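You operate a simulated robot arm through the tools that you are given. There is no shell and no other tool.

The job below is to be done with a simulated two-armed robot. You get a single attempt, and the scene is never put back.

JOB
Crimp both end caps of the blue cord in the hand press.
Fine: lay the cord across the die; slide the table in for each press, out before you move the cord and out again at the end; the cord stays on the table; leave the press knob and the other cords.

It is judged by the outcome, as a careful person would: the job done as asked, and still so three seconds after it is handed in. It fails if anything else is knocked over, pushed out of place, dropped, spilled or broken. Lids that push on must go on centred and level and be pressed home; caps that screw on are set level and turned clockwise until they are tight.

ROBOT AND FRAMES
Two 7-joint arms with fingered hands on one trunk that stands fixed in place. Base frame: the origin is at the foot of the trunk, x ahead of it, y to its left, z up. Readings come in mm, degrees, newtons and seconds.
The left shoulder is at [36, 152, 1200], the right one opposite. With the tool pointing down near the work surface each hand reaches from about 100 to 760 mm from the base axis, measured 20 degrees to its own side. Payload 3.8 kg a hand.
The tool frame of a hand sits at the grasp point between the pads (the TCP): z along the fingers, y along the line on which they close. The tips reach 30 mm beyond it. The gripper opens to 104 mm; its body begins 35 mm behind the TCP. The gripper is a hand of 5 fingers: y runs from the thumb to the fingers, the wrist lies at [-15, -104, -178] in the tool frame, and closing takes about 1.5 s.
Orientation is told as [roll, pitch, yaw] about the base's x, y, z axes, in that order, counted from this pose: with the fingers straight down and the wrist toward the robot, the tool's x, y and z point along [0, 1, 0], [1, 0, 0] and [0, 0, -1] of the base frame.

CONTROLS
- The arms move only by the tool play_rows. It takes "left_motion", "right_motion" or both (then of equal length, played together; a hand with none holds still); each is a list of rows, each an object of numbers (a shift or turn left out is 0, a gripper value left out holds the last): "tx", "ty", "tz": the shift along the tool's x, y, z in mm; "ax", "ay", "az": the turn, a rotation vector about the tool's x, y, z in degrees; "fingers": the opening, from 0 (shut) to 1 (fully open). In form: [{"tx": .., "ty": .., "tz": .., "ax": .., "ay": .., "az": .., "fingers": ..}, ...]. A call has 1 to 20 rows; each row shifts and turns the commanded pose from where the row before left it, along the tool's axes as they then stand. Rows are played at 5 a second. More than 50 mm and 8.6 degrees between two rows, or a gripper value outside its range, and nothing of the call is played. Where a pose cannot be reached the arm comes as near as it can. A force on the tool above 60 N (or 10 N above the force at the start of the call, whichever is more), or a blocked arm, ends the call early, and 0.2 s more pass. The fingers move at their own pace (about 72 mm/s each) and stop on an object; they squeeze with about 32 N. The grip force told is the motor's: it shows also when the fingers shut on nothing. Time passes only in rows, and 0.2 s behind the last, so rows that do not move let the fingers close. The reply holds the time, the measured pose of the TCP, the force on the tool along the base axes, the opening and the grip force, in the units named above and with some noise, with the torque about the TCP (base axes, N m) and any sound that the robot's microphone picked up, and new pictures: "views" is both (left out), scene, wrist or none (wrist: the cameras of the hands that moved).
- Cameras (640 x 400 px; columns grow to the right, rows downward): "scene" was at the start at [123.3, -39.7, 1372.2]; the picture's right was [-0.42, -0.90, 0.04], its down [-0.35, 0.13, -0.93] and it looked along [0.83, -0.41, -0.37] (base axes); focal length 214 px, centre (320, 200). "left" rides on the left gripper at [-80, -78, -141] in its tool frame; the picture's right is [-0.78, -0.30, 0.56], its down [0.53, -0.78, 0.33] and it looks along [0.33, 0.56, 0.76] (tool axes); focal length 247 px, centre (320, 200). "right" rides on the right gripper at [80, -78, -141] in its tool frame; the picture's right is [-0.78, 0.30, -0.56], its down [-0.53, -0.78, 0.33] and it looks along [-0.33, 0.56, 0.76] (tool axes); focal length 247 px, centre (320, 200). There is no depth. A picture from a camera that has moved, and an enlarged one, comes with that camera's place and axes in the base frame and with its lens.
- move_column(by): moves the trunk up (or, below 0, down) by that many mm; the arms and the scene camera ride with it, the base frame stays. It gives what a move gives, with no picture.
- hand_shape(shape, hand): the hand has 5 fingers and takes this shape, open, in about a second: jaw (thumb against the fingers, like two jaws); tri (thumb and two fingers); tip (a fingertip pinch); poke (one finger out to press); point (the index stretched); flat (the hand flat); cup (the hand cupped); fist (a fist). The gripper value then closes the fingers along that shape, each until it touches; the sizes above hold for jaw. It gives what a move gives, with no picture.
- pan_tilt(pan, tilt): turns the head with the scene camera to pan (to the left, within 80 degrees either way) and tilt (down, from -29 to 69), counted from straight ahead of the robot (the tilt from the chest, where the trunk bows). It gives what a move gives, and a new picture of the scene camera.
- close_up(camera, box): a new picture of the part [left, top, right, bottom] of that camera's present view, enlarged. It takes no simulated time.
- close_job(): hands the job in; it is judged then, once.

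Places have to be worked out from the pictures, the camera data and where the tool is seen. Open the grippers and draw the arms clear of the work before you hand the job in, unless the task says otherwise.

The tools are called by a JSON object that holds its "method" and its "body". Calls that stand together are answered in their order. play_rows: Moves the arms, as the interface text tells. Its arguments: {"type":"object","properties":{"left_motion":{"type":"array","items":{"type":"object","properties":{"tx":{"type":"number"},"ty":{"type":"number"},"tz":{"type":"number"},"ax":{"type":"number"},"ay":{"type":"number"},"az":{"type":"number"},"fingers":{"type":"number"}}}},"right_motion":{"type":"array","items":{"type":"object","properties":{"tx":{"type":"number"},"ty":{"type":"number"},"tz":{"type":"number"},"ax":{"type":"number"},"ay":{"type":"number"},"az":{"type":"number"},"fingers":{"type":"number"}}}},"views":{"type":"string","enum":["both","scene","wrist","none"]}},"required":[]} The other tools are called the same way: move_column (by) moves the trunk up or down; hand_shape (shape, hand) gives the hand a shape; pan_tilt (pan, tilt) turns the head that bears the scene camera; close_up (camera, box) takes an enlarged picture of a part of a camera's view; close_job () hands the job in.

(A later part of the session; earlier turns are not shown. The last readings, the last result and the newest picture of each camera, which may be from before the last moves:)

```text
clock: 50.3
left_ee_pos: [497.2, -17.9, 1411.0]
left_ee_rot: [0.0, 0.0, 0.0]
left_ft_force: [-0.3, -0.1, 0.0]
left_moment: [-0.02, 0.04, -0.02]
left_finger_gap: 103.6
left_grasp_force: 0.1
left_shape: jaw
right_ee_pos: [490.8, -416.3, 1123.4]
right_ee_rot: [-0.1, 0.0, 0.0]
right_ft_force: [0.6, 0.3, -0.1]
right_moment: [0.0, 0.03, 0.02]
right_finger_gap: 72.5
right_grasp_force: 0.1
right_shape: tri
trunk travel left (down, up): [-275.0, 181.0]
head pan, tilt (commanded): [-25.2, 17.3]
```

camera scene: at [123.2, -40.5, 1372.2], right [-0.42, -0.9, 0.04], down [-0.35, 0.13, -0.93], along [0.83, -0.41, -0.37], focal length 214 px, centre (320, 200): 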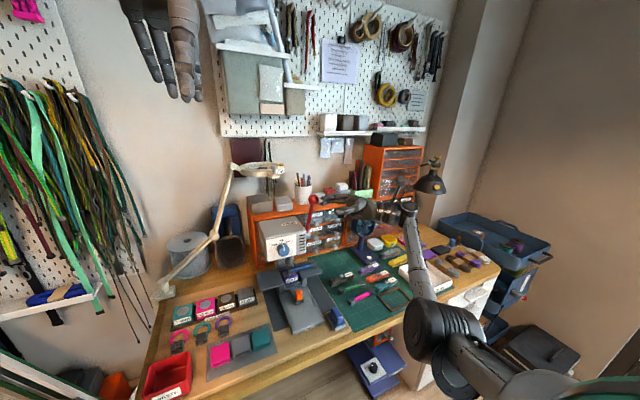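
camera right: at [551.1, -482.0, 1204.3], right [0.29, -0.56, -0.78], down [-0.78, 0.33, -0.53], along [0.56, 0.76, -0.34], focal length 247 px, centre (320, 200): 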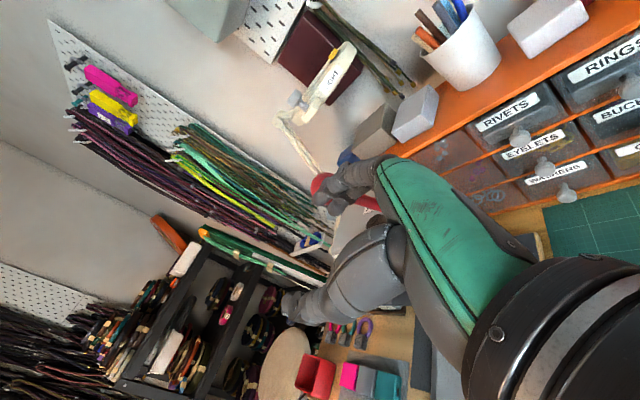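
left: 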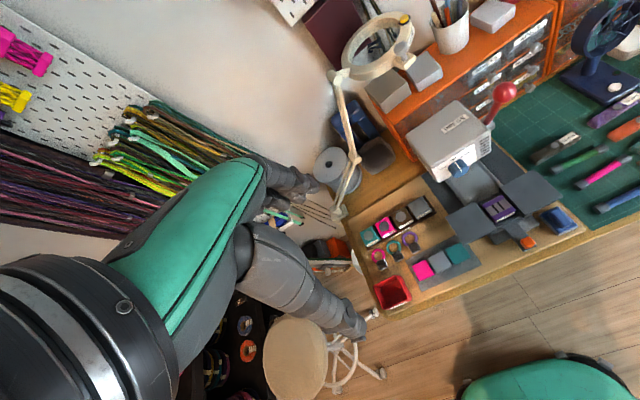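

Now at base orientation near (491,-416,1123). I rise, move over the ball and tilt 18° so the hand's axis runs along the lever.

{"method": "play_rows", "body": {"right_motion": [{"tz": -35}, {"tz": -35}, {"ty": 37.5, "tx": 24}, {"ty": 37.5, "tx": 24}, {"ty": 37.5, "tx": 24}, {"ty": 37.5, "tx": 24}, {"ty": 37.5, "tx": 24}, {"ax": -6}, {"ax": -6}, {"ax": -6}, {}], "views": "both"}}

{"method": "close_up", "body": {"camera": "scene", "box": [240, 140, 400, 270]}}

{"method": "close_up", "body": {"camera": "left", "box": [390, 20, 590, 180]}}

{"method": "close_up", "body": {"camera": "right", "box": [200, 120, 440, 320]}}

```text
clock: 52.7
left_ee_pos: [496.6, -17.9, 1412.2]
left_ee_rot: [-0.1, -0.1, 0.0]
left_ft_force: [-0.2, 0.1, -0.5]
left_moment: [0.0, 0.01, -0.04]
left_finger_gap: 103.5
left_grasp_force: 0.1
left_shape: jaw
right_ee_pos: [676.4, -296.1, 1194.0]
right_ee_rot: [0.0, -18.2, 0.0]
right_ft_force: [-0.5, -0.2, -1.2]
right_moment: [-0.01, 0.01, 0.02]
right_finger_gap: 72.6
right_grasp_force: 0.1
right_shape: tri
trunk travel left (down, up): [-275.0, 181.0]
head pan, tilt (commanded): [-25.2, 17.3]
camera scene: at [123.3, -39.7, 1372.2], right [-0.42, -0.9, 0.04], down [-0.35, 0.13, -0.93], along [0.83, -0.41, -0.37], focal length 214 px, centre (320, 200)
camera right: at [559.9, -216.3, 1304.6], right [0.11, -0.77, 0.62], down [-0.64, -0.54, -0.56], along [0.76, -0.34, -0.55], focal length 247 px, centre (320, 200)
```

scene: 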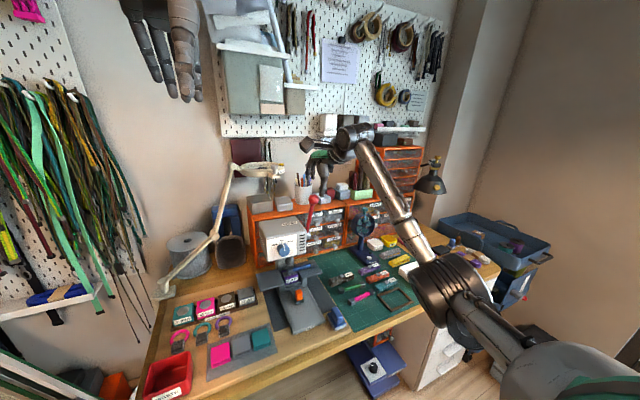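
right: 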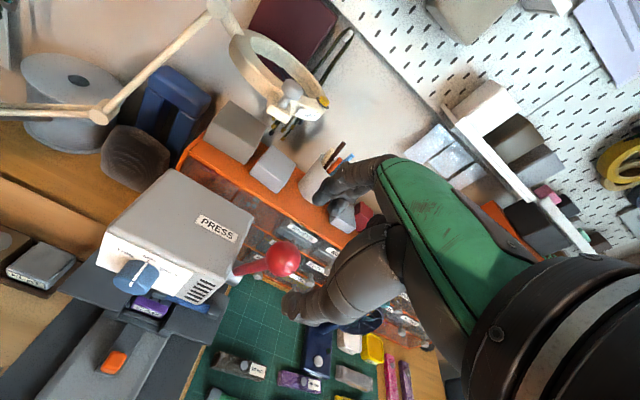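

```text
3.08 times, centred on (320, 205) of scene
camera zoom: at [123.3, -39.7, 1372.2], right [-0.42, -0.9, 0.04], down [-0.35, 0.13, -0.93], along [0.83, -0.41, -0.37], focal length 660 px, centre (320, 185)
```

zoom: 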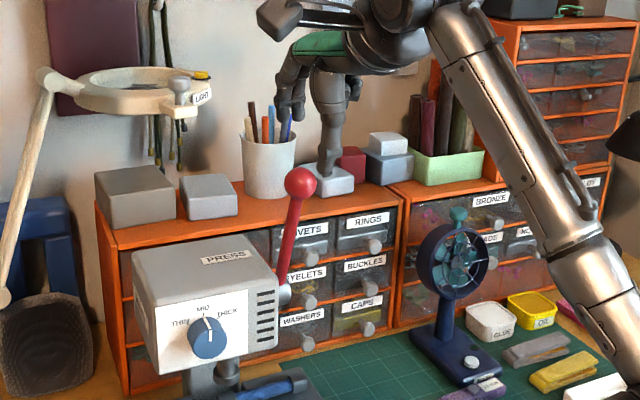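

```text
2.50 times, centred on (490, 100) of left
camera zoom: at [418.3, -98.2, 1552.0], right [-0.3, -0.78, -0.56], down [-0.78, 0.53, -0.33], along [0.56, 0.33, -0.76], focal length 617 px, centre (-105, 450)
```

zoom: 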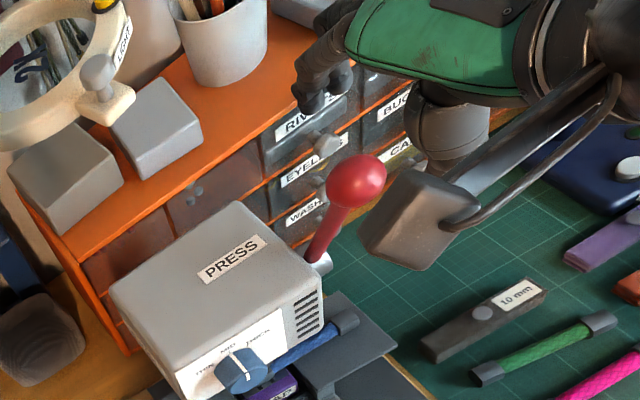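

```text
2.00 times, centred on (320, 220) of right
camera zoom: at [559.9, -216.3, 1304.6], right [0.11, -0.77, 0.62], down [-0.64, -0.54, -0.56], along [0.76, -0.34, -0.55], focal length 494 px, centre (320, 160)
```

zoom: 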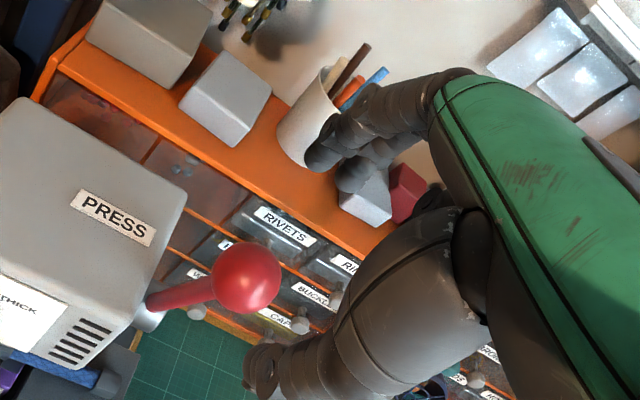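

Ball confirmed at (700,-300,1121), exactly on the hand's axis. I descend ~72 mm along the tool axis so the ball enters between thumb and fingers.

{"method": "play_rows", "body": {"right_motion": [{"tz": 12}, {"tz": 12}, {"tz": 12}, {"tz": 12}, {"tz": 12}, {"tz": 8}, {"tz": 4}, {}], "views": "wrist"}}

{"method": "close_up", "body": {"camera": "scene", "box": [260, 160, 380, 260]}}

{"method": "close_up", "body": {"camera": "right", "box": [200, 120, 440, 320]}}

```text
clock: 54.5
left_ee_pos: [497.5, -18.1, 1412.7]
left_ee_rot: [0.0, -0.1, 0.0]
left_ft_force: [-0.1, -0.2, -0.4]
left_moment: [0.02, 0.03, 0.0]
left_finger_gap: 103.8
left_grasp_force: 0.1
left_shape: jaw
right_ee_pos: [697.9, -296.5, 1125.0]
right_ee_rot: [-0.2, -18.0, 0.1]
right_ft_force: [-1.0, -0.2, 0.4]
right_moment: [-0.05, 0.0, 0.02]
right_finger_gap: 72.7
right_grasp_force: 0.0
right_shape: tri
trunk travel left (down, up): [-275.0, 181.0]
head pan, tilt (commanded): [-25.2, 17.3]
camera right: at [582.1, -216.2, 1236.4], right [0.11, -0.77, 0.62], down [-0.64, -0.54, -0.55], along [0.76, -0.34, -0.55], focal length 247 px, centre (320, 200)
```

right: 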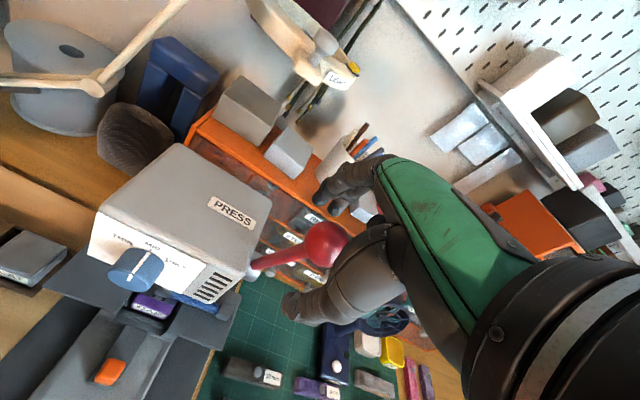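

```text
4.00 times, centred on (320, 210) of scene
camera zoom: at [123.4, -39.7, 1372.2], right [-0.42, -0.9, 0.04], down [-0.35, 0.13, -0.93], along [0.83, -0.41, -0.37], focal length 858 px, centre (320, 160)
```

zoom: 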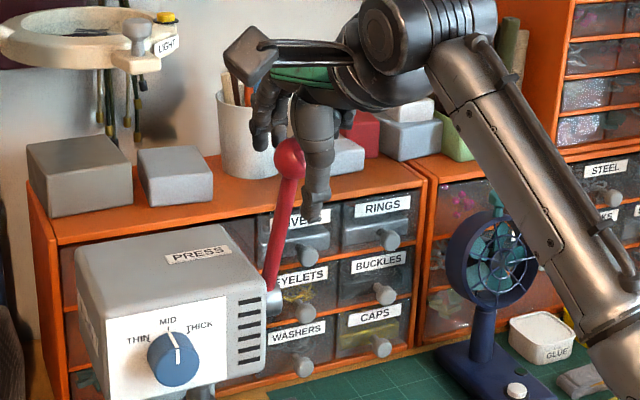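

```text
2.00 times, centred on (320, 220) of right
camera zoom: at [582.1, -216.2, 1236.4], right [0.11, -0.77, 0.62], down [-0.64, -0.54, -0.55], along [0.76, -0.34, -0.55], focal length 494 px, centre (320, 160)
```

zoom: 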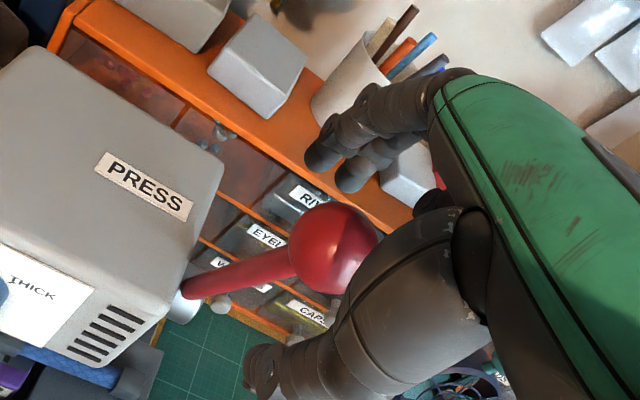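

The ball sits between thumb and fingers, so I close on it.

{"method": "play_rows", "body": {"right_motion": [{"fingers": 0.5}, {"fingers": 0.4}, {"fingers": 0.3}, {"fingers": 0.2}, {"fingers": 0.1}, {"fingers": 0.0}, {}, {}], "views": "wrist"}}

{"method": "close_up", "body": {"camera": "scene", "box": [260, 160, 380, 260]}}

{"method": "close_up", "body": {"camera": "right", "box": [200, 120, 440, 320]}}

```text
clock: 56.3
left_ee_pos: [497.1, -18.3, 1411.1]
left_ee_rot: [0.0, 0.1, 0.1]
left_ft_force: [-0.5, -0.4, 0.3]
left_moment: [-0.04, 0.0, -0.03]
left_finger_gap: 103.9
left_grasp_force: 0.1
left_shape: jaw
right_ee_pos: [701.6, -294.9, 1123.8]
right_ee_rot: [-0.1, -17.7, 0.0]
right_ft_force: [-6.9, 2.7, -14.1]
right_moment: [0.01, -0.01, 0.04]
right_finger_gap: 18.7
right_grasp_force: 31.9
right_shape: tri
trunk travel left (down, up): [-275.0, 181.0]
head pan, tilt (commanded): [-25.2, 17.3]
camera right: at [583.0, -216.2, 1234.6], right [0.11, -0.78, 0.62], down [-0.64, -0.54, -0.55], along [0.76, -0.33, -0.56], focal length 247 px, centre (320, 200)
```

right: 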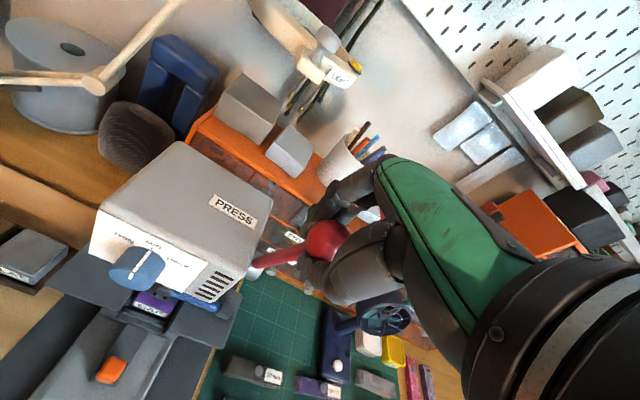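

```text
4.00 times, centred on (320, 210) of scene
camera zoom: at [124.3, -39.9, 1371.9], right [-0.42, -0.9, 0.04], down [-0.35, 0.13, -0.93], along [0.83, -0.41, -0.37], focal length 858 px, centre (320, 160)
```

zoom: 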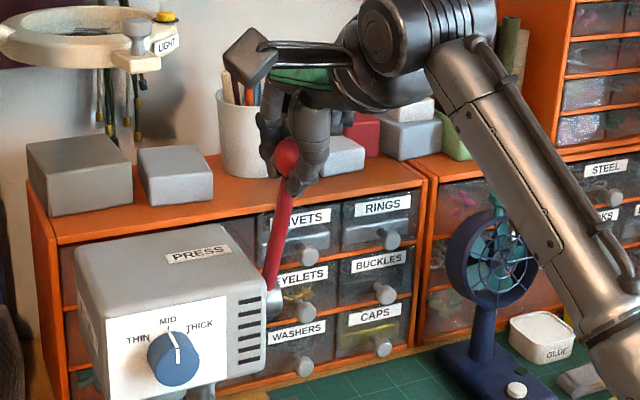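

```text
2.00 times, centred on (320, 220) of right
camera zoom: at [583.0, -216.2, 1234.6], right [0.11, -0.78, 0.62], down [-0.64, -0.54, -0.55], along [0.76, -0.33, -0.56], focal length 494 px, centre (320, 160)
```

zoom: 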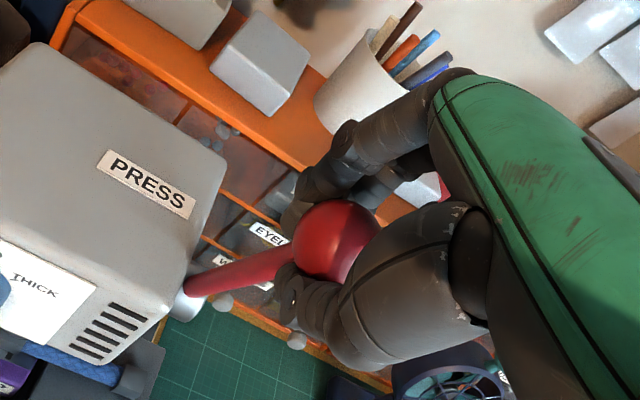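

The fingers wrap the ball securely. I begin turning the lever toward the robot in 4° rows about the hub, rotating the hand with it, and check the forces after 12°.

{"method": "play_rows", "body": {"right_motion": [{"ty": -12.3, "tz": 0.43, "ax": -4}, {"ty": -12.3, "tz": 0.43, "ax": -4}, {"ty": -12.3, "tz": 0.43, "ax": -4}, {}], "views": "none"}}

{"method": "close_up", "body": {"camera": "scene", "box": [240, 160, 360, 280]}}

```text
clock: 57.3
left_ee_pos: [501.3, -17.6, 1410.0]
left_ee_rot: [-0.1, 0.3, 0.1]
left_ft_force: [-0.7, 0.1, 0.0]
left_moment: [0.02, 0.0, 0.01]
left_finger_gap: 103.9
left_grasp_force: 0.1
left_shape: jaw
right_ee_pos: [669.1, -296.3, 1108.2]
right_ee_rot: [-0.2, -29.8, 0.0]
right_ft_force: [10.3, 2.1, -11.1]
right_moment: [-0.01, -0.19, -0.02]
right_finger_gap: 18.6
right_grasp_force: 31.4
right_shape: tri
trunk travel left (down, up): [-275.0, 181.0]
head pan, tilt (commanded): [-25.2, 17.3]
```

```text
3.33 times, centred on (300, 220) of scene
camera zoom: at [127.7, -39.6, 1371.7], right [-0.42, -0.9, 0.04], down [-0.36, 0.13, -0.93], along [0.83, -0.41, -0.38], focal length 715 px, centre (387, 133)
```

zoom: 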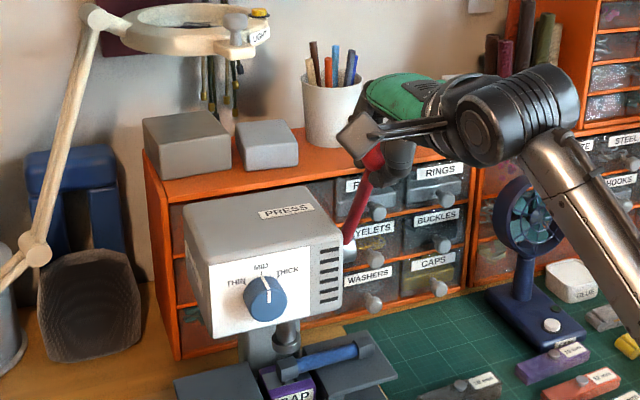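

The lever follows smoothly (about 10 N resistance at 29°). I continue another 16°.

{"method": "play_rows", "body": {"right_motion": [{"ty": -12.2, "tz": 0.43, "ax": -4}, {"ty": -12.2, "tz": 0.43, "ax": -4}, {"ty": -12.2, "tz": 0.43, "ax": -4}, {"ty": -12.2, "tz": 0.43, "ax": -4}, {}], "views": "none"}}

{"method": "close_up", "body": {"camera": "scene", "box": [240, 180, 340, 290]}}

```text
clock: 58.5
left_ee_pos: [502.7, -17.7, 1411.0]
left_ee_rot: [0.0, 0.3, 0.0]
left_ft_force: [-1.0, 0.2, 0.6]
left_moment: [-0.01, 0.04, 0.0]
left_finger_gap: 103.4
left_grasp_force: 0.1
left_shape: jaw
right_ee_pos: [631.5, -294.6, 1078.9]
right_ee_rot: [-0.2, -45.8, 0.0]
right_ft_force: [18.7, 1.9, -9.7]
right_moment: [-0.02, -0.17, -0.02]
right_finger_gap: 18.2
right_grasp_force: 32.1
right_shape: tri
trunk travel left (down, up): [-275.0, 181.0]
head pan, tilt (commanded): [-25.2, 17.3]
```

```text
3.64 times, centred on (290, 235) of scene
camera zoom: at [129.1, -39.6, 1371.5], right [-0.42, -0.9, 0.04], down [-0.36, 0.13, -0.93], along [0.83, -0.41, -0.38], focal length 780 px, centre (429, 73)
```

zoom: 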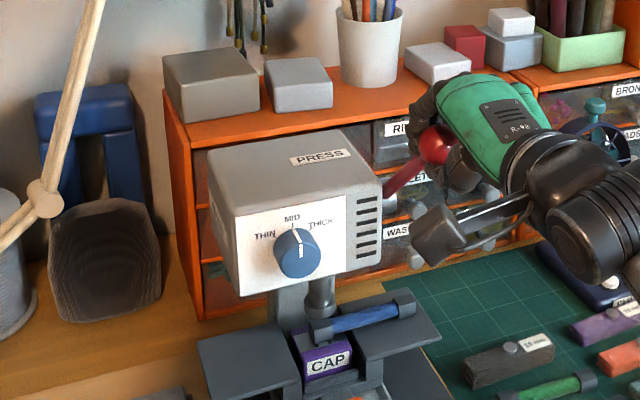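

The ram is coming down toward the cap at lever angle ~45°. I keep turning.

{"method": "play_rows", "body": {"right_motion": [{"ty": -12.2, "tz": 0.43, "ax": -4}, {"ty": -12.2, "tz": 0.43, "ax": -4}, {"ty": -12.2, "tz": 0.43, "ax": -4}, {}], "views": "none"}}

{"method": "close_up", "body": {"camera": "scene", "box": [250, 200, 340, 300]}}

```text
clock: 59.5
left_ee_pos: [502.5, -17.5, 1409.6]
left_ee_rot: [0.1, 0.3, 0.1]
left_ft_force: [0.2, 0.6, 0.7]
left_moment: [0.04, 0.01, -0.02]
left_finger_gap: 103.7
left_grasp_force: 0.0
left_shape: jaw
right_ee_pos: [611.1, -295.0, 1049.9]
right_ee_rot: [-0.4, -57.7, 0.2]
right_ft_force: [26.6, 4.2, -9.0]
right_moment: [-0.02, -0.14, 0.02]
right_finger_gap: 17.7
right_grasp_force: 32.3
right_shape: tri
trunk travel left (down, up): [-275.0, 181.0]
head pan, tilt (commanded): [-25.2, 17.3]
```

```text
4.00 times, centred on (295, 250) of scene
camera zoom: at [130.4, -39.3, 1371.4], right [-0.42, -0.9, 0.04], down [-0.36, 0.13, -0.93], along [0.83, -0.41, -0.38], focal length 858 px, centre (420, 0)
```

zoom: 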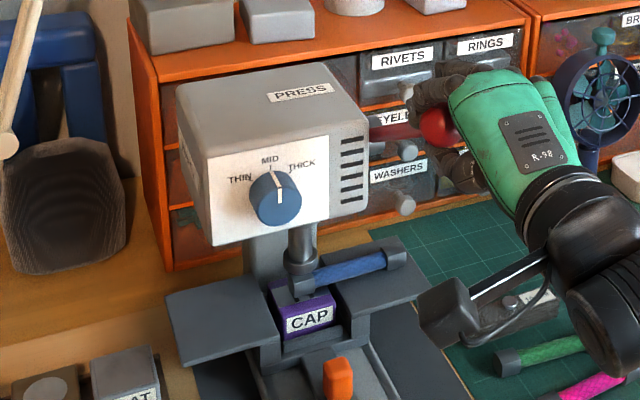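

The ram's foot has reached the cap at ~57°. The readings show the true radius is ~171 mm, so I correct the arc and continue pressing in smaller rows.

{"method": "play_rows", "body": {"right_motion": [{"ty": -8.9, "tz": 1.5, "ax": -3}, {"ty": -8.9, "tz": 1.5, "ax": -3}, {"ty": -8.9, "tz": 0.5, "ax": -3}, {}], "views": "none"}}

{"method": "close_up", "body": {"camera": "scene", "box": [250, 200, 340, 300]}}

```text
clock: 60.5
left_ee_pos: [502.4, -17.1, 1409.4]
left_ee_rot: [0.0, 0.3, 0.0]
left_ft_force: [0.0, 0.2, -0.6]
left_moment: [0.01, 0.01, -0.03]
left_finger_gap: 103.6
left_grasp_force: 0.0
left_shape: jaw
right_ee_pos: [599.1, -296.2, 1024.5]
right_ee_rot: [-0.4, -66.9, 0.3]
right_ft_force: [21.4, 2.3, -1.6]
right_moment: [-0.04, -0.2, -0.07]
right_finger_gap: 17.7
right_grasp_force: 31.9
right_shape: tri
trunk travel left (down, up): [-275.0, 181.0]
head pan, tilt (commanded): [-25.2, 17.3]
```

```text
4.00 times, centred on (295, 250) of scene
camera zoom: at [128.2, -39.1, 1371.7], right [-0.42, -0.9, 0.04], down [-0.36, 0.13, -0.93], along [0.83, -0.41, -0.38], focal length 858 px, centre (420, 0)
```

zoom: 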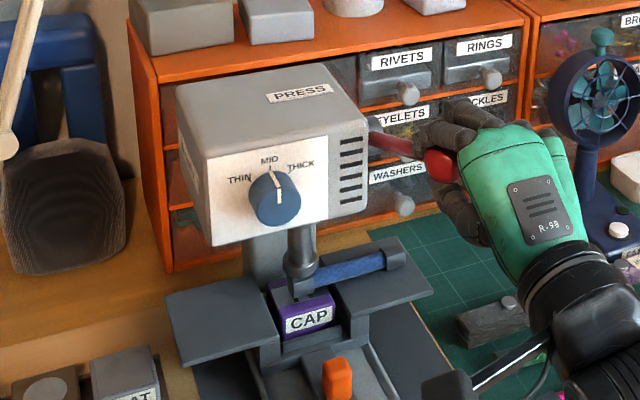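

At 67° the tangential resistance is still only ~7 N with no click yet. I continue pressing another 9°.

{"method": "play_rows", "body": {"right_motion": [{"ty": -8.9, "tz": 1.7, "ax": -3}, {"ty": -8.9, "tz": 1.2, "ax": -3}, {"ty": -8.9, "tz": 1.0, "ax": -3}, {}], "views": "none"}}

{"method": "close_up", "body": {"camera": "scene", "box": [250, 200, 340, 300]}}

```text
clock: 61.5
left_ee_pos: [498.4, -17.8, 1410.6]
left_ee_rot: [-0.1, 0.1, 0.0]
left_ft_force: [0.8, 0.8, -0.3]
left_moment: [0.0, -0.02, -0.02]
left_finger_gap: 103.7
left_grasp_force: 0.0
left_shape: jaw
right_ee_pos: [590.8, -295.3, 999.3]
right_ee_rot: [-0.8, -76.0, 0.6]
right_ft_force: [14.4, 2.8, 4.2]
right_moment: [-0.07, -0.23, -0.06]
right_finger_gap: 17.7
right_grasp_force: 32.1
right_shape: tri
trunk travel left (down, up): [-275.0, 181.0]
head pan, tilt (commanded): [-25.2, 17.3]
```

```text
4.00 times, centred on (295, 250) of scene
camera zoom: at [125.5, -38.9, 1372.0], right [-0.42, -0.9, 0.04], down [-0.35, 0.13, -0.93], along [0.83, -0.41, -0.37], focal length 858 px, centre (420, 0)
```

zoom: 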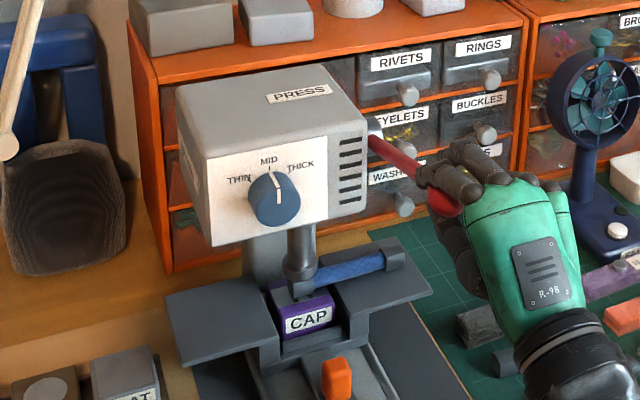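

Lever at 76°, resistance ~8 N. I zoom into the ram and cap before pressing on.

{"method": "close_up", "body": {"camera": "scene", "box": [290, 245, 360, 295]}}

{"method": "play_rows", "body": {"right_motion": [{"ty": -8.9, "tz": 1.2, "ax": -3}, {"ty": -8.9, "tz": 1.0, "ax": -3}, {}], "views": "none"}}

{"method": "close_up", "body": {"camera": "scene", "box": [290, 245, 360, 295]}}

```text
8.00 times, centred on (325, 270) of scene
camera zoom: at [125.5, -38.9, 1372.0], right [-0.42, -0.9, 0.04], down [-0.35, 0.13, -0.93], along [0.83, -0.41, -0.37], focal length 1716 px, centre (280, -360)
```

zoom: 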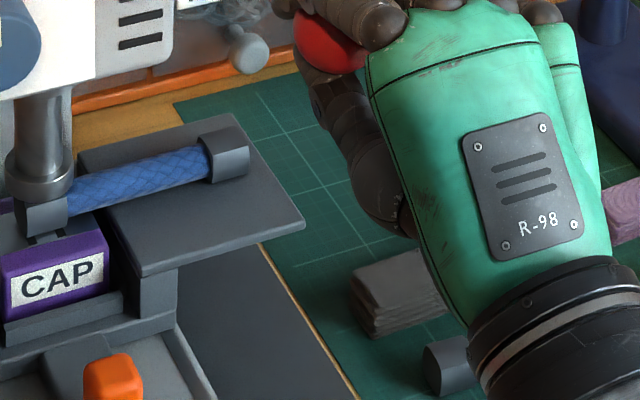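

```text
clock: 62.3
left_ee_pos: [496.1, -16.8, 1412.2]
left_ee_rot: [-0.1, 0.0, 0.1]
left_ft_force: [-0.4, 0.2, 0.0]
left_moment: [0.04, -0.02, -0.01]
left_finger_gap: 103.7
left_grasp_force: 0.0
left_shape: jaw
right_ee_pos: [587.8, -296.7, 983.6]
right_ee_rot: [-1.1, -82.1, 1.1]
right_ft_force: [8.4, 2.3, 7.7]
right_moment: [-0.03, -0.25, -0.09]
right_finger_gap: 18.0
right_grasp_force: 32.2
right_shape: tri
trunk travel left (down, up): [-275.0, 181.0]
head pan, tilt (commanded): [-25.2, 17.3]
```

```text
8.00 times, centred on (325, 270) of scene
camera zoom: at [123.8, -38.8, 1372.2], right [-0.42, -0.9, 0.04], down [-0.35, 0.13, -0.93], along [0.83, -0.41, -0.37], focal length 1716 px, centre (280, -360)
```

zoom: 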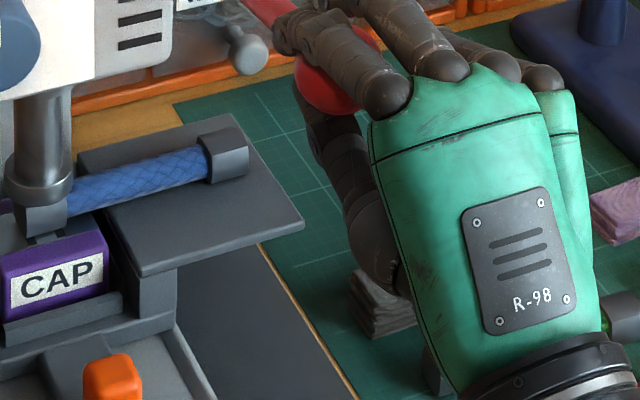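

The foot is bearing on the cap and sinking slowly. I press on by 6° more.

{"method": "play_rows", "body": {"right_motion": [{"ty": -8.9, "tz": 0.8, "ax": -3}, {"ty": -8.9, "tz": 0.6, "ax": -3}, {}], "views": "none"}}

{"method": "close_up", "body": {"camera": "scene", "box": [270, 225, 350, 295]}}

```text
clock: 63.1
left_ee_pos: [497.8, -16.3, 1412.1]
left_ee_rot: [0.0, 0.0, 0.0]
left_ft_force: [-0.2, -0.1, -0.3]
left_moment: [0.0, 0.02, 0.02]
left_finger_gap: 103.6
left_grasp_force: 0.0
left_shape: jaw
right_ee_pos: [586.9, -296.3, 966.5]
right_ee_rot: [-5.1, -88.2, 5.1]
right_ft_force: [9.1, 0.7, 15.2]
right_moment: [0.0, -0.34, -0.12]
right_finger_gap: 18.2
right_grasp_force: 32.3
right_shape: tri
trunk travel left (down, up): [-275.0, 181.0]
head pan, tilt (commanded): [-25.2, 17.3]
```

```text
5.71 times, centred on (310, 260) of scene
camera zoom: at [123.1, -38.5, 1372.3], right [-0.42, -0.9, 0.04], down [-0.35, 0.13, -0.93], along [0.83, -0.41, -0.37], focal length 1226 px, centre (377, -143)
```

zoom: 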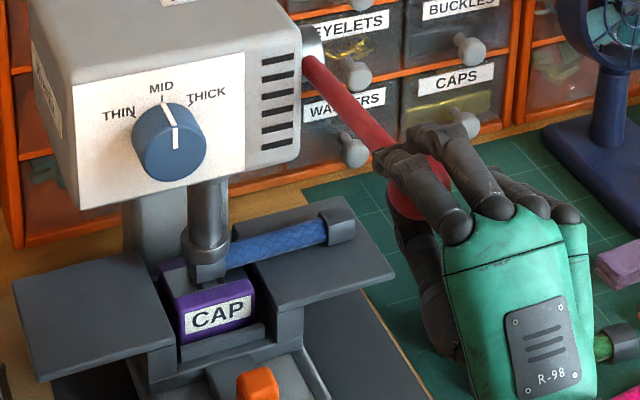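

Resistance grew to ~15 N at 88°, so the crimp or the end stop is near. I continue in 2° steps.

{"method": "play_rows", "body": {"right_motion": [{"ty": -6, "tz": 0.4, "ax": -2}, {"ty": -6, "tz": 0.4, "ax": -2}, {}], "views": "none"}}

{"method": "close_up", "body": {"camera": "scene", "box": [270, 225, 350, 295]}}

```text
clock: 63.9
left_ee_pos: [495.0, -16.1, 1411.6]
left_ee_rot: [-0.1, 0.1, 0.0]
left_ft_force: [0.1, 0.6, -0.1]
left_moment: [0.01, -0.01, 0.04]
left_finger_gap: 103.4
left_grasp_force: 0.1
left_shape: jaw
right_ee_pos: [587.4, -296.8, 960.3]
right_ee_rot: [-175.9, -87.2, 175.9]
right_ft_force: [18.8, -5.0, 34.0]
right_moment: [0.15, -0.13, -0.22]
right_finger_gap: 18.7
right_grasp_force: 32.2
right_shape: tri
trunk travel left (down, up): [-275.0, 181.0]
head pan, tilt (commanded): [-25.2, 17.3]
```

```text
5.71 times, centred on (310, 260) of scene
camera zoom: at [122.3, -38.3, 1372.5], right [-0.42, -0.9, 0.04], down [-0.35, 0.13, -0.93], along [0.83, -0.41, -0.37], focal length 1226 px, centre (377, -143)
```

zoom: 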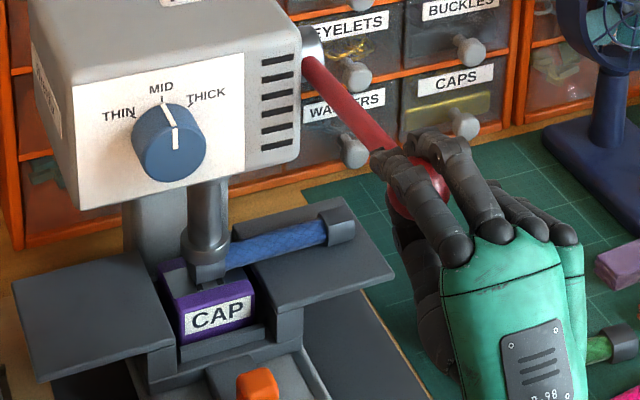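

The lever now pushes back with 34 N and has hardly moved: it's at the stop or at the hard part of the crimp. I push down a few mm more to see whether it gives.

{"method": "play_rows", "body": {"right_motion": [{"ty": -3}, {"ty": -3}, {}, {}], "views": "none"}}

{"method": "close_up", "body": {"camera": "scene", "box": [270, 225, 350, 295]}}

```text
clock: 64.9
left_ee_pos: [494.4, -17.4, 1413.1]
left_ee_rot: [-0.1, 0.0, 0.0]
left_ft_force: [0.2, 0.4, 0.2]
left_moment: [-0.01, -0.02, -0.01]
left_finger_gap: 103.8
left_grasp_force: 0.0
left_shape: jaw
right_ee_pos: [588.0, -295.9, 957.8]
right_ee_rot: [-176.0, -86.8, 176.0]
right_ft_force: [21.7, -7.5, 44.3]
right_moment: [0.19, -0.19, -0.23]
right_finger_gap: 18.4
right_grasp_force: 31.9
right_shape: tri
trunk travel left (down, up): [-275.0, 181.0]
head pan, tilt (commanded): [-25.2, 17.3]
```

```text
5.71 times, centred on (310, 260) of scene
camera zoom: at [121.2, -38.3, 1372.5], right [-0.42, -0.9, 0.04], down [-0.35, 0.13, -0.93], along [0.83, -0.41, -0.37], focal length 1226 px, centre (377, -143)
```

zoom: 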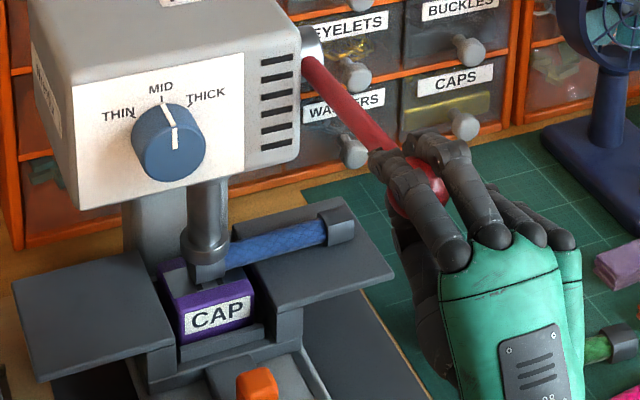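

Force rises to 44 N with practically no motion, so the lever is at its bottom stop. I zoom on the foot and cap.

{"method": "close_up", "body": {"camera": "scene", "box": [282, 250, 322, 285]}}

{"method": "close_up", "body": {"camera": "left", "box": [430, 110, 550, 210]}}

{"method": "close_up", "body": {"camera": "right", "box": [0, 0, 640, 400]}}

```text
11.43 times, centred on (302, 268) of scene
camera zoom: at [121.2, -38.3, 1372.5], right [-0.42, -0.9, 0.04], down [-0.35, 0.13, -0.93], along [0.83, -0.41, -0.37], focal length 2451 px, centre (526, -571)
```

zoom: 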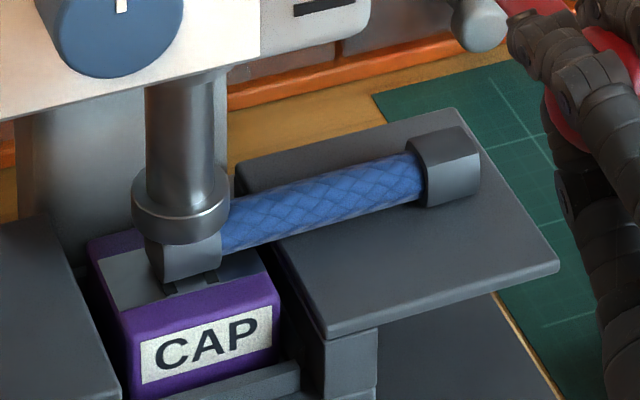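

```text
4.00 times, centred on (490, 160) of left
camera zoom: at [416.0, -96.5, 1553.0], right [-0.29, -0.78, -0.56], down [-0.78, 0.53, -0.33], along [0.56, 0.33, -0.76], focal length 988 px, centre (-360, 360)
```

zoom: 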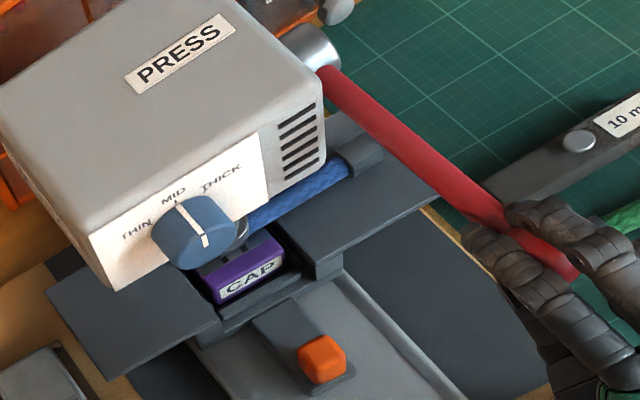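

```text
1.00 times, centred on (320, 200) of right (not enlarged: the box is as wide or as high as the picture)
camera zoom: at [451.1, -216.4, 872.9], right [-0.57, -0.78, 0.27], down [0.38, -0.54, -0.75], along [0.73, -0.33, 0.6], focal length 247 px, centre (320, 200)
```

zoom: 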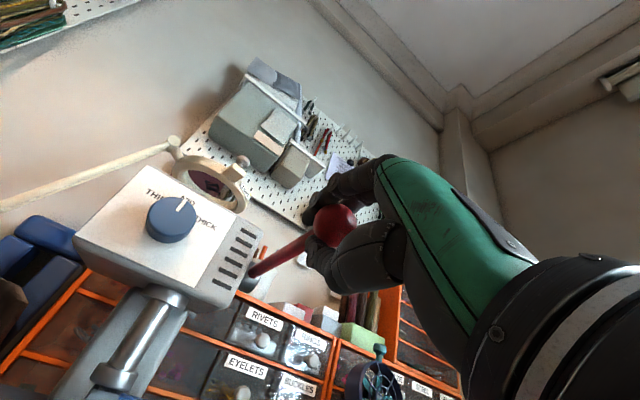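

The cap under the foot still looks as tall as the other one, so the foot has only just come to bear on it and the crimp needs more force. I ease the radial pull and press further down in small steps.

{"method": "play_rows", "body": {"right_motion": [{"ty": -2, "tz": 1.5}, {"ty": -3, "tz": 1}, {"ty": -3}, {"ty": -3}, {}, {}], "views": "none"}}

{"method": "close_up", "body": {"camera": "scene", "box": [282, 250, 322, 285]}}

```text
clock: 66.3
left_ee_pos: [491.2, -14.1, 1414.5]
left_ee_rot: [-0.1, -0.1, 0.0]
left_ft_force: [-0.6, 0.0, -0.2]
left_moment: [0.04, -0.02, -0.01]
left_finger_gap: 103.5
left_grasp_force: 0.1
left_shape: jaw
right_ee_pos: [588.6, -293.8, 952.4]
right_ee_rot: [-175.7, -85.9, 175.9]
right_ft_force: [10.2, -8.1, 54.2]
right_moment: [0.19, -0.34, -0.37]
right_finger_gap: 20.1
right_grasp_force: 32.3
right_shape: tri
trunk travel left (down, up): [-275.0, 181.0]
head pan, tilt (commanded): [-25.2, 17.3]
```

```text
11.43 times, centred on (302, 268) of scene
camera zoom: at [117.8, -37.5, 1372.9], right [-0.42, -0.9, 0.04], down [-0.35, 0.13, -0.93], along [0.84, -0.41, -0.37], focal length 2451 px, centre (526, -571)
```

zoom: 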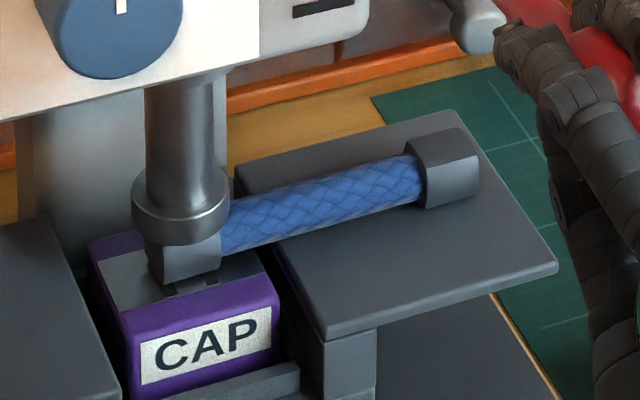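

The fingers begin to spread at 54 N and the foot no longer moves, so the lever is at its bottom. I take off the extra push and swing the lever back up along the same arc to inspect the cap.

{"method": "play_rows", "body": {"right_motion": [{"ty": 6, "tz": -1}, {"ty": 6, "tz": -1}, {"ty": 5, "tz": -0.5}, {"ty": 8.9, "tz": 0.3, "ax": 3}, {"ty": 8.9, "tz": 0.3, "ax": 3}, {"ty": 11.9, "tz": 0.42, "ax": 4}, {"ty": 11.9, "tz": 0.42, "ax": 4}, {"ty": 11.9, "tz": 0.42, "ax": 4}, {}], "views": "none"}}

{"method": "close_up", "body": {"camera": "scene", "box": [260, 215, 350, 290]}}

```text
clock: 68.3
left_ee_pos: [495.9, -16.3, 1411.4]
left_ee_rot: [-0.2, 0.0, 0.0]
left_ft_force: [0.2, 0.2, 0.4]
left_moment: [0.02, 0.01, 0.01]
left_finger_gap: 103.8
left_grasp_force: 0.0
left_shape: jaw
right_ee_pos: [594.0, -294.7, 1005.8]
right_ee_rot: [-0.7, -74.1, 0.9]
right_ft_force: [0.9, 7.5, 6.4]
right_moment: [-0.28, -0.3, -0.17]
right_finger_gap: 18.0
right_grasp_force: 32.3
right_shape: tri
trunk travel left (down, up): [-275.0, 181.0]
head pan, tilt (commanded): [-25.2, 17.3]
```

```text
5.33 times, centred on (305, 252) of scene
camera zoom: at [122.4, -37.5, 1372.3], right [-0.42, -0.9, 0.04], down [-0.35, 0.13, -0.93], along [0.83, -0.41, -0.37], focal length 1144 px, centre (400, -80)
```

zoom: 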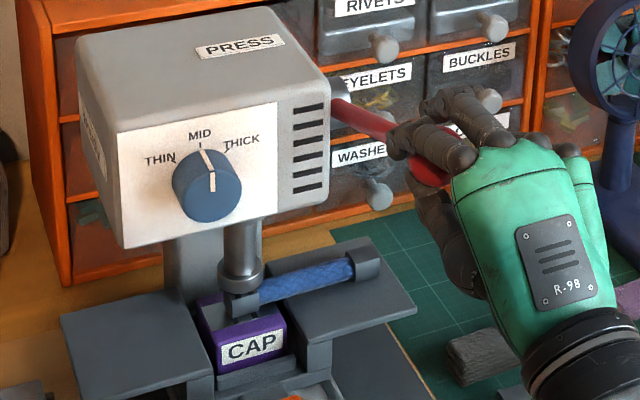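

The lever follows upward. I continue raising it along the arc.

{"method": "play_rows", "body": {"right_motion": [{"ty": 11.9, "tz": 0.42, "ax": 4}, {"ty": 11.9, "tz": 0.42, "ax": 4}, {"ty": 11.9, "tz": 0.42, "ax": 4}, {"ty": 11.9, "tz": 0.42, "ax": 4}, {"ty": 11.9, "tz": 0.42, "ax": 4}, {"ty": 11.9, "tz": 0.42, "ax": 4}, {"ty": 11.9, "tz": 0.42, "ax": 4}, {}], "views": "none"}}

{"method": "close_up", "body": {"camera": "scene", "box": [282, 250, 322, 285]}}

```text
clock: 70.1
left_ee_pos: [495.1, -16.8, 1412.3]
left_ee_rot: [-0.2, 0.0, 0.0]
left_ft_force: [0.2, 0.2, 0.2]
left_moment: [0.0, 0.03, 0.03]
left_finger_gap: 103.6
left_grasp_force: 0.0
left_shape: jaw
right_ee_pos: [634.4, -294.2, 1078.9]
right_ee_rot: [-0.2, -45.9, 0.2]
right_ft_force: [1.4, 6.9, 6.4]
right_moment: [-0.37, -0.33, 0.03]
right_finger_gap: 18.7
right_grasp_force: 31.8
right_shape: tri
trunk travel left (down, up): [-275.0, 181.0]
head pan, tilt (commanded): [-25.2, 17.3]
```

```text
11.43 times, centred on (302, 268) of scene
camera zoom: at [122.5, -37.7, 1372.3], right [-0.42, -0.9, 0.04], down [-0.35, 0.13, -0.93], along [0.83, -0.41, -0.37], focal length 2451 px, centre (526, -571)
```

zoom: 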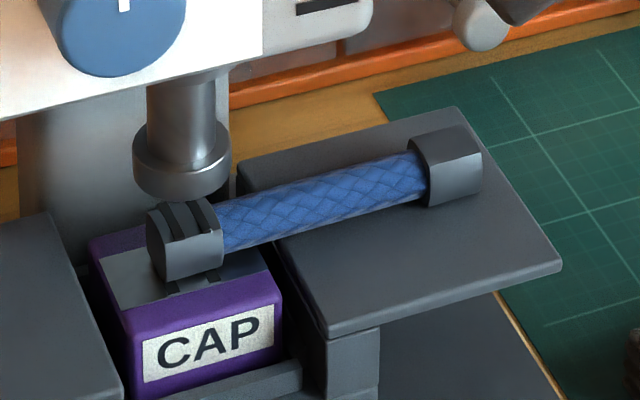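

The left cap now shows two pressed-in grooves on top – it is crimped. I bring the lever the rest of the way up to its 18° rest position.

{"method": "play_rows", "body": {"right_motion": [{"ty": 11.9, "tz": 0.42, "ax": 4}, {"ty": 11.9, "tz": 0.42, "ax": 4}, {"ty": 11.9, "tz": 0.42, "ax": 4}, {"ty": 11.9, "tz": 0.42, "ax": 4}, {"ty": 11.9, "tz": 0.42, "ax": 4}, {"ty": 11.9, "tz": 0.42, "ax": 4}, {"ty": 8.9, "tz": 0.42, "ax": 3}, {}], "views": "wrist"}}

{"method": "close_up", "body": {"camera": "scene", "box": [250, 160, 370, 280]}}

```text
clock: 71.9
left_ee_pos: [493.8, -16.3, 1412.5]
left_ee_rot: [-0.1, -0.1, 0.0]
left_ft_force: [0.8, 0.8, 0.3]
left_moment: [0.02, -0.02, -0.01]
left_finger_gap: 103.5
left_grasp_force: 0.0
left_shape: jaw
right_ee_pos: [699.9, -293.4, 1118.8]
right_ee_rot: [-0.2, -18.6, 0.1]
right_ft_force: [-15.9, 7.9, -4.9]
right_moment: [-0.23, -0.09, 0.11]
right_finger_gap: 19.4
right_grasp_force: 32.2
right_shape: tri
trunk travel left (down, up): [-275.0, 181.0]
head pan, tilt (commanded): [-25.2, 17.3]
camera right: at [580.3, -213.9, 1228.9], right [0.1, -0.77, 0.62], down [-0.63, -0.54, -0.56], along [0.77, -0.34, -0.54], focal length 247 px, centre (320, 200)
```

right: 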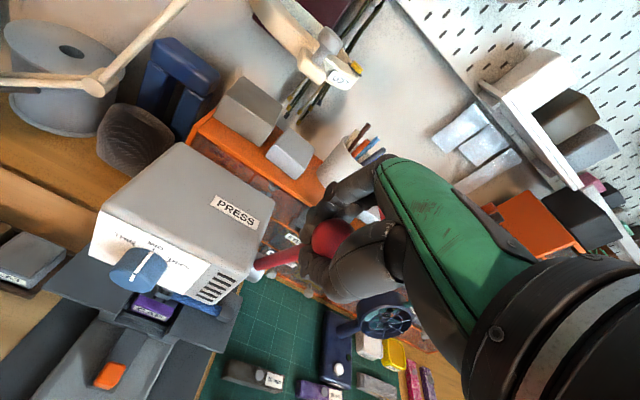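

```text
3.33 times, centred on (310, 220) of scene
camera zoom: at [120.2, -37.8, 1372.4], right [-0.42, -0.9, 0.04], down [-0.35, 0.13, -0.93], along [0.83, -0.41, -0.37], focal length 715 px, centre (353, 133)
```

zoom: 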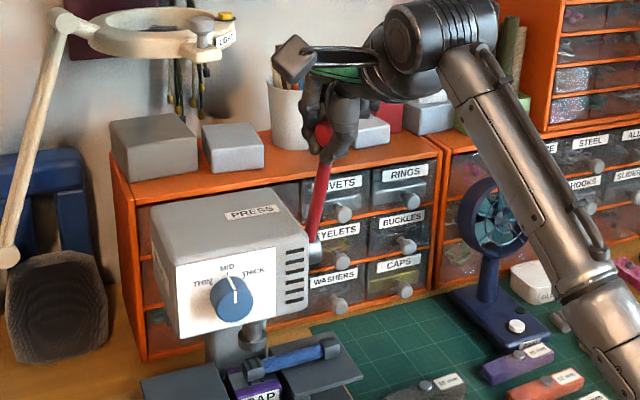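

The lever is back at its rest stop. I open the fingers, withdraw along the lever axis and back off.

{"method": "play_rows", "body": {"right_motion": [{"ty": -3}, {"fingers": 0.35}, {"fingers": 0.55}, {"fingers": 0.7}, {}, {}, {"tz": -15}, {"tz": -20}, {"tz": -20}, {"tz": -25}, {"ax": 3.6}, {"ty": -32.9, "tz": -8.8, "tx": 15.2}, {"ty": -32.9, "tz": -8.8, "tx": 15.2}, {"ty": -32.9, "tz": -8.8, "tx": 15.2}, {"ty": -32.9, "tz": -8.8, "tx": 15.2}, {}], "views": "scene"}}

{"method": "close_up", "body": {"camera": "scene", "box": [250, 180, 360, 290]}}

```text
clock: 75.3
left_ee_pos: [497.3, -17.2, 1412.3]
left_ee_rot: [0.0, 0.0, 0.1]
left_ft_force: [0.3, 0.0, 0.8]
left_moment: [0.01, -0.02, 0.02]
left_finger_gap: 103.9
left_grasp_force: 0.1
left_shape: jaw
right_ee_pos: [536.8, -235.4, 1192.9]
right_ee_rot: [0.0, -15.3, 0.0]
right_ft_force: [-0.2, -0.2, 0.4]
right_moment: [-0.01, 0.01, -0.01]
right_finger_gap: 72.7
right_grasp_force: 0.1
right_shape: tri
trunk travel left (down, up): [-275.0, 181.0]
head pan, tilt (commanded): [-25.2, 17.3]
camera scene: at [123.6, -39.8, 1372.1], right [-0.42, -0.9, 0.04], down [-0.35, 0.13, -0.93], along [0.83, -0.41, -0.37], focal length 214 px, centre (320, 200)
```

scene: 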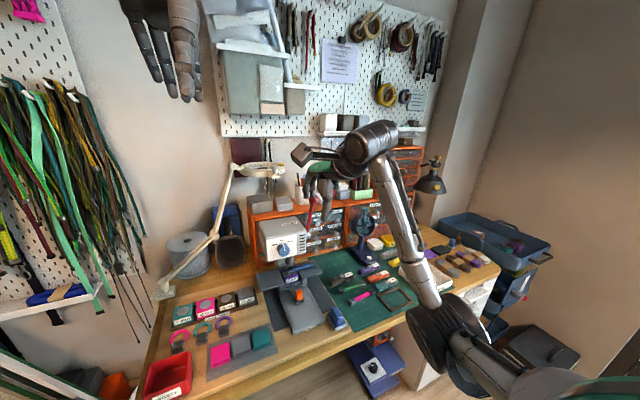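

```text
3.64 times, centred on (305, 235) of scene
camera zoom: at [123.6, -39.8, 1372.1], right [-0.42, -0.9, 0.04], down [-0.35, 0.13, -0.93], along [0.83, -0.41, -0.37], focal length 780 px, centre (374, 73)
```

zoom: 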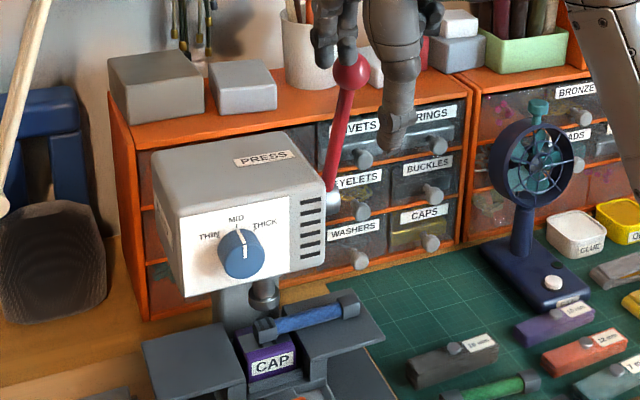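

The lever stays upright. I lower the hand to the pre-approach point behind the tab.

{"method": "play_rows", "body": {"right_motion": [{"ty": -10.5, "tz": 40, "tx": 0.4, "fingers": 0.38}, {"ty": -10.5, "tz": 40, "tx": 0.4}, {"ty": -10.5, "tz": 40, "tx": 0.4}, {"ty": -10.5, "tz": 40, "tx": 0.4}, {"ty": -10.5, "tz": 40, "tx": 0.4}, {"ty": -10.5, "tz": 40, "tx": 0.4}, {"ty": -10.5, "tz": 40, "tx": 0.4}, {"ty": -10.3, "tz": 40, "tx": 0.4}, {}], "views": "wrist"}}

{"method": "close_up", "body": {"camera": "right", "box": [200, 60, 440, 280]}}

```text
clock: 77.3
left_ee_pos: [497.0, -18.8, 1411.5]
left_ee_rot: [0.0, 0.1, 0.0]
left_ft_force: [1.1, -0.5, 0.1]
left_moment: [0.0, 0.02, 0.0]
left_finger_gap: 103.6
left_grasp_force: 0.0
left_shape: jaw
right_ee_pos: [541.2, -231.8, 861.5]
right_ee_rot: [-0.1, -15.3, 0.1]
right_ft_force: [-0.5, 0.4, -0.1]
right_moment: [0.0, -0.03, 0.0]
right_finger_gap: 39.9
right_grasp_force: 0.0
right_shape: tri
trunk travel left (down, up): [-275.0, 181.0]
head pan, tilt (commanded): [-25.2, 17.3]
camera right: at [429.0, -152.8, 976.6], right [0.14, -0.78, 0.62], down [-0.66, -0.54, -0.53], along [0.74, -0.34, -0.59], focal length 247 px, centre (320, 200)
```

right: 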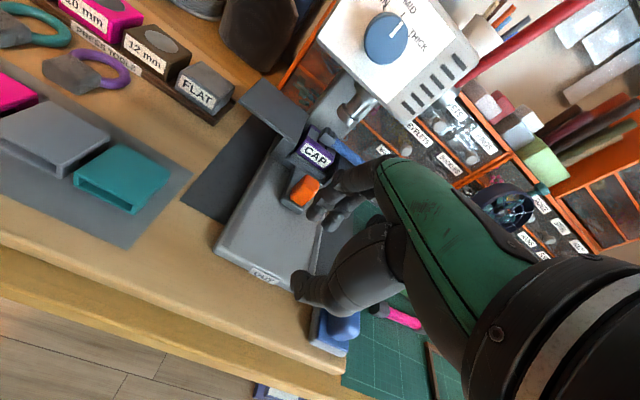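

```text
1.82 times, centred on (320, 170) of right
camera zoom: at [429.0, -152.8, 976.6], right [0.14, -0.78, 0.62], down [-0.66, -0.54, -0.53], along [0.74, -0.34, -0.59], focal length 449 px, centre (320, 254)
```

zoom: 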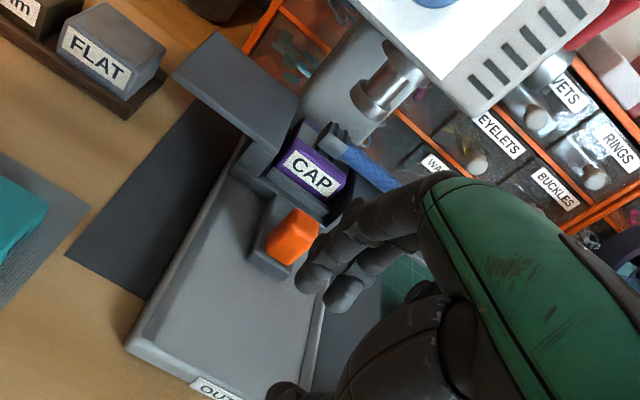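

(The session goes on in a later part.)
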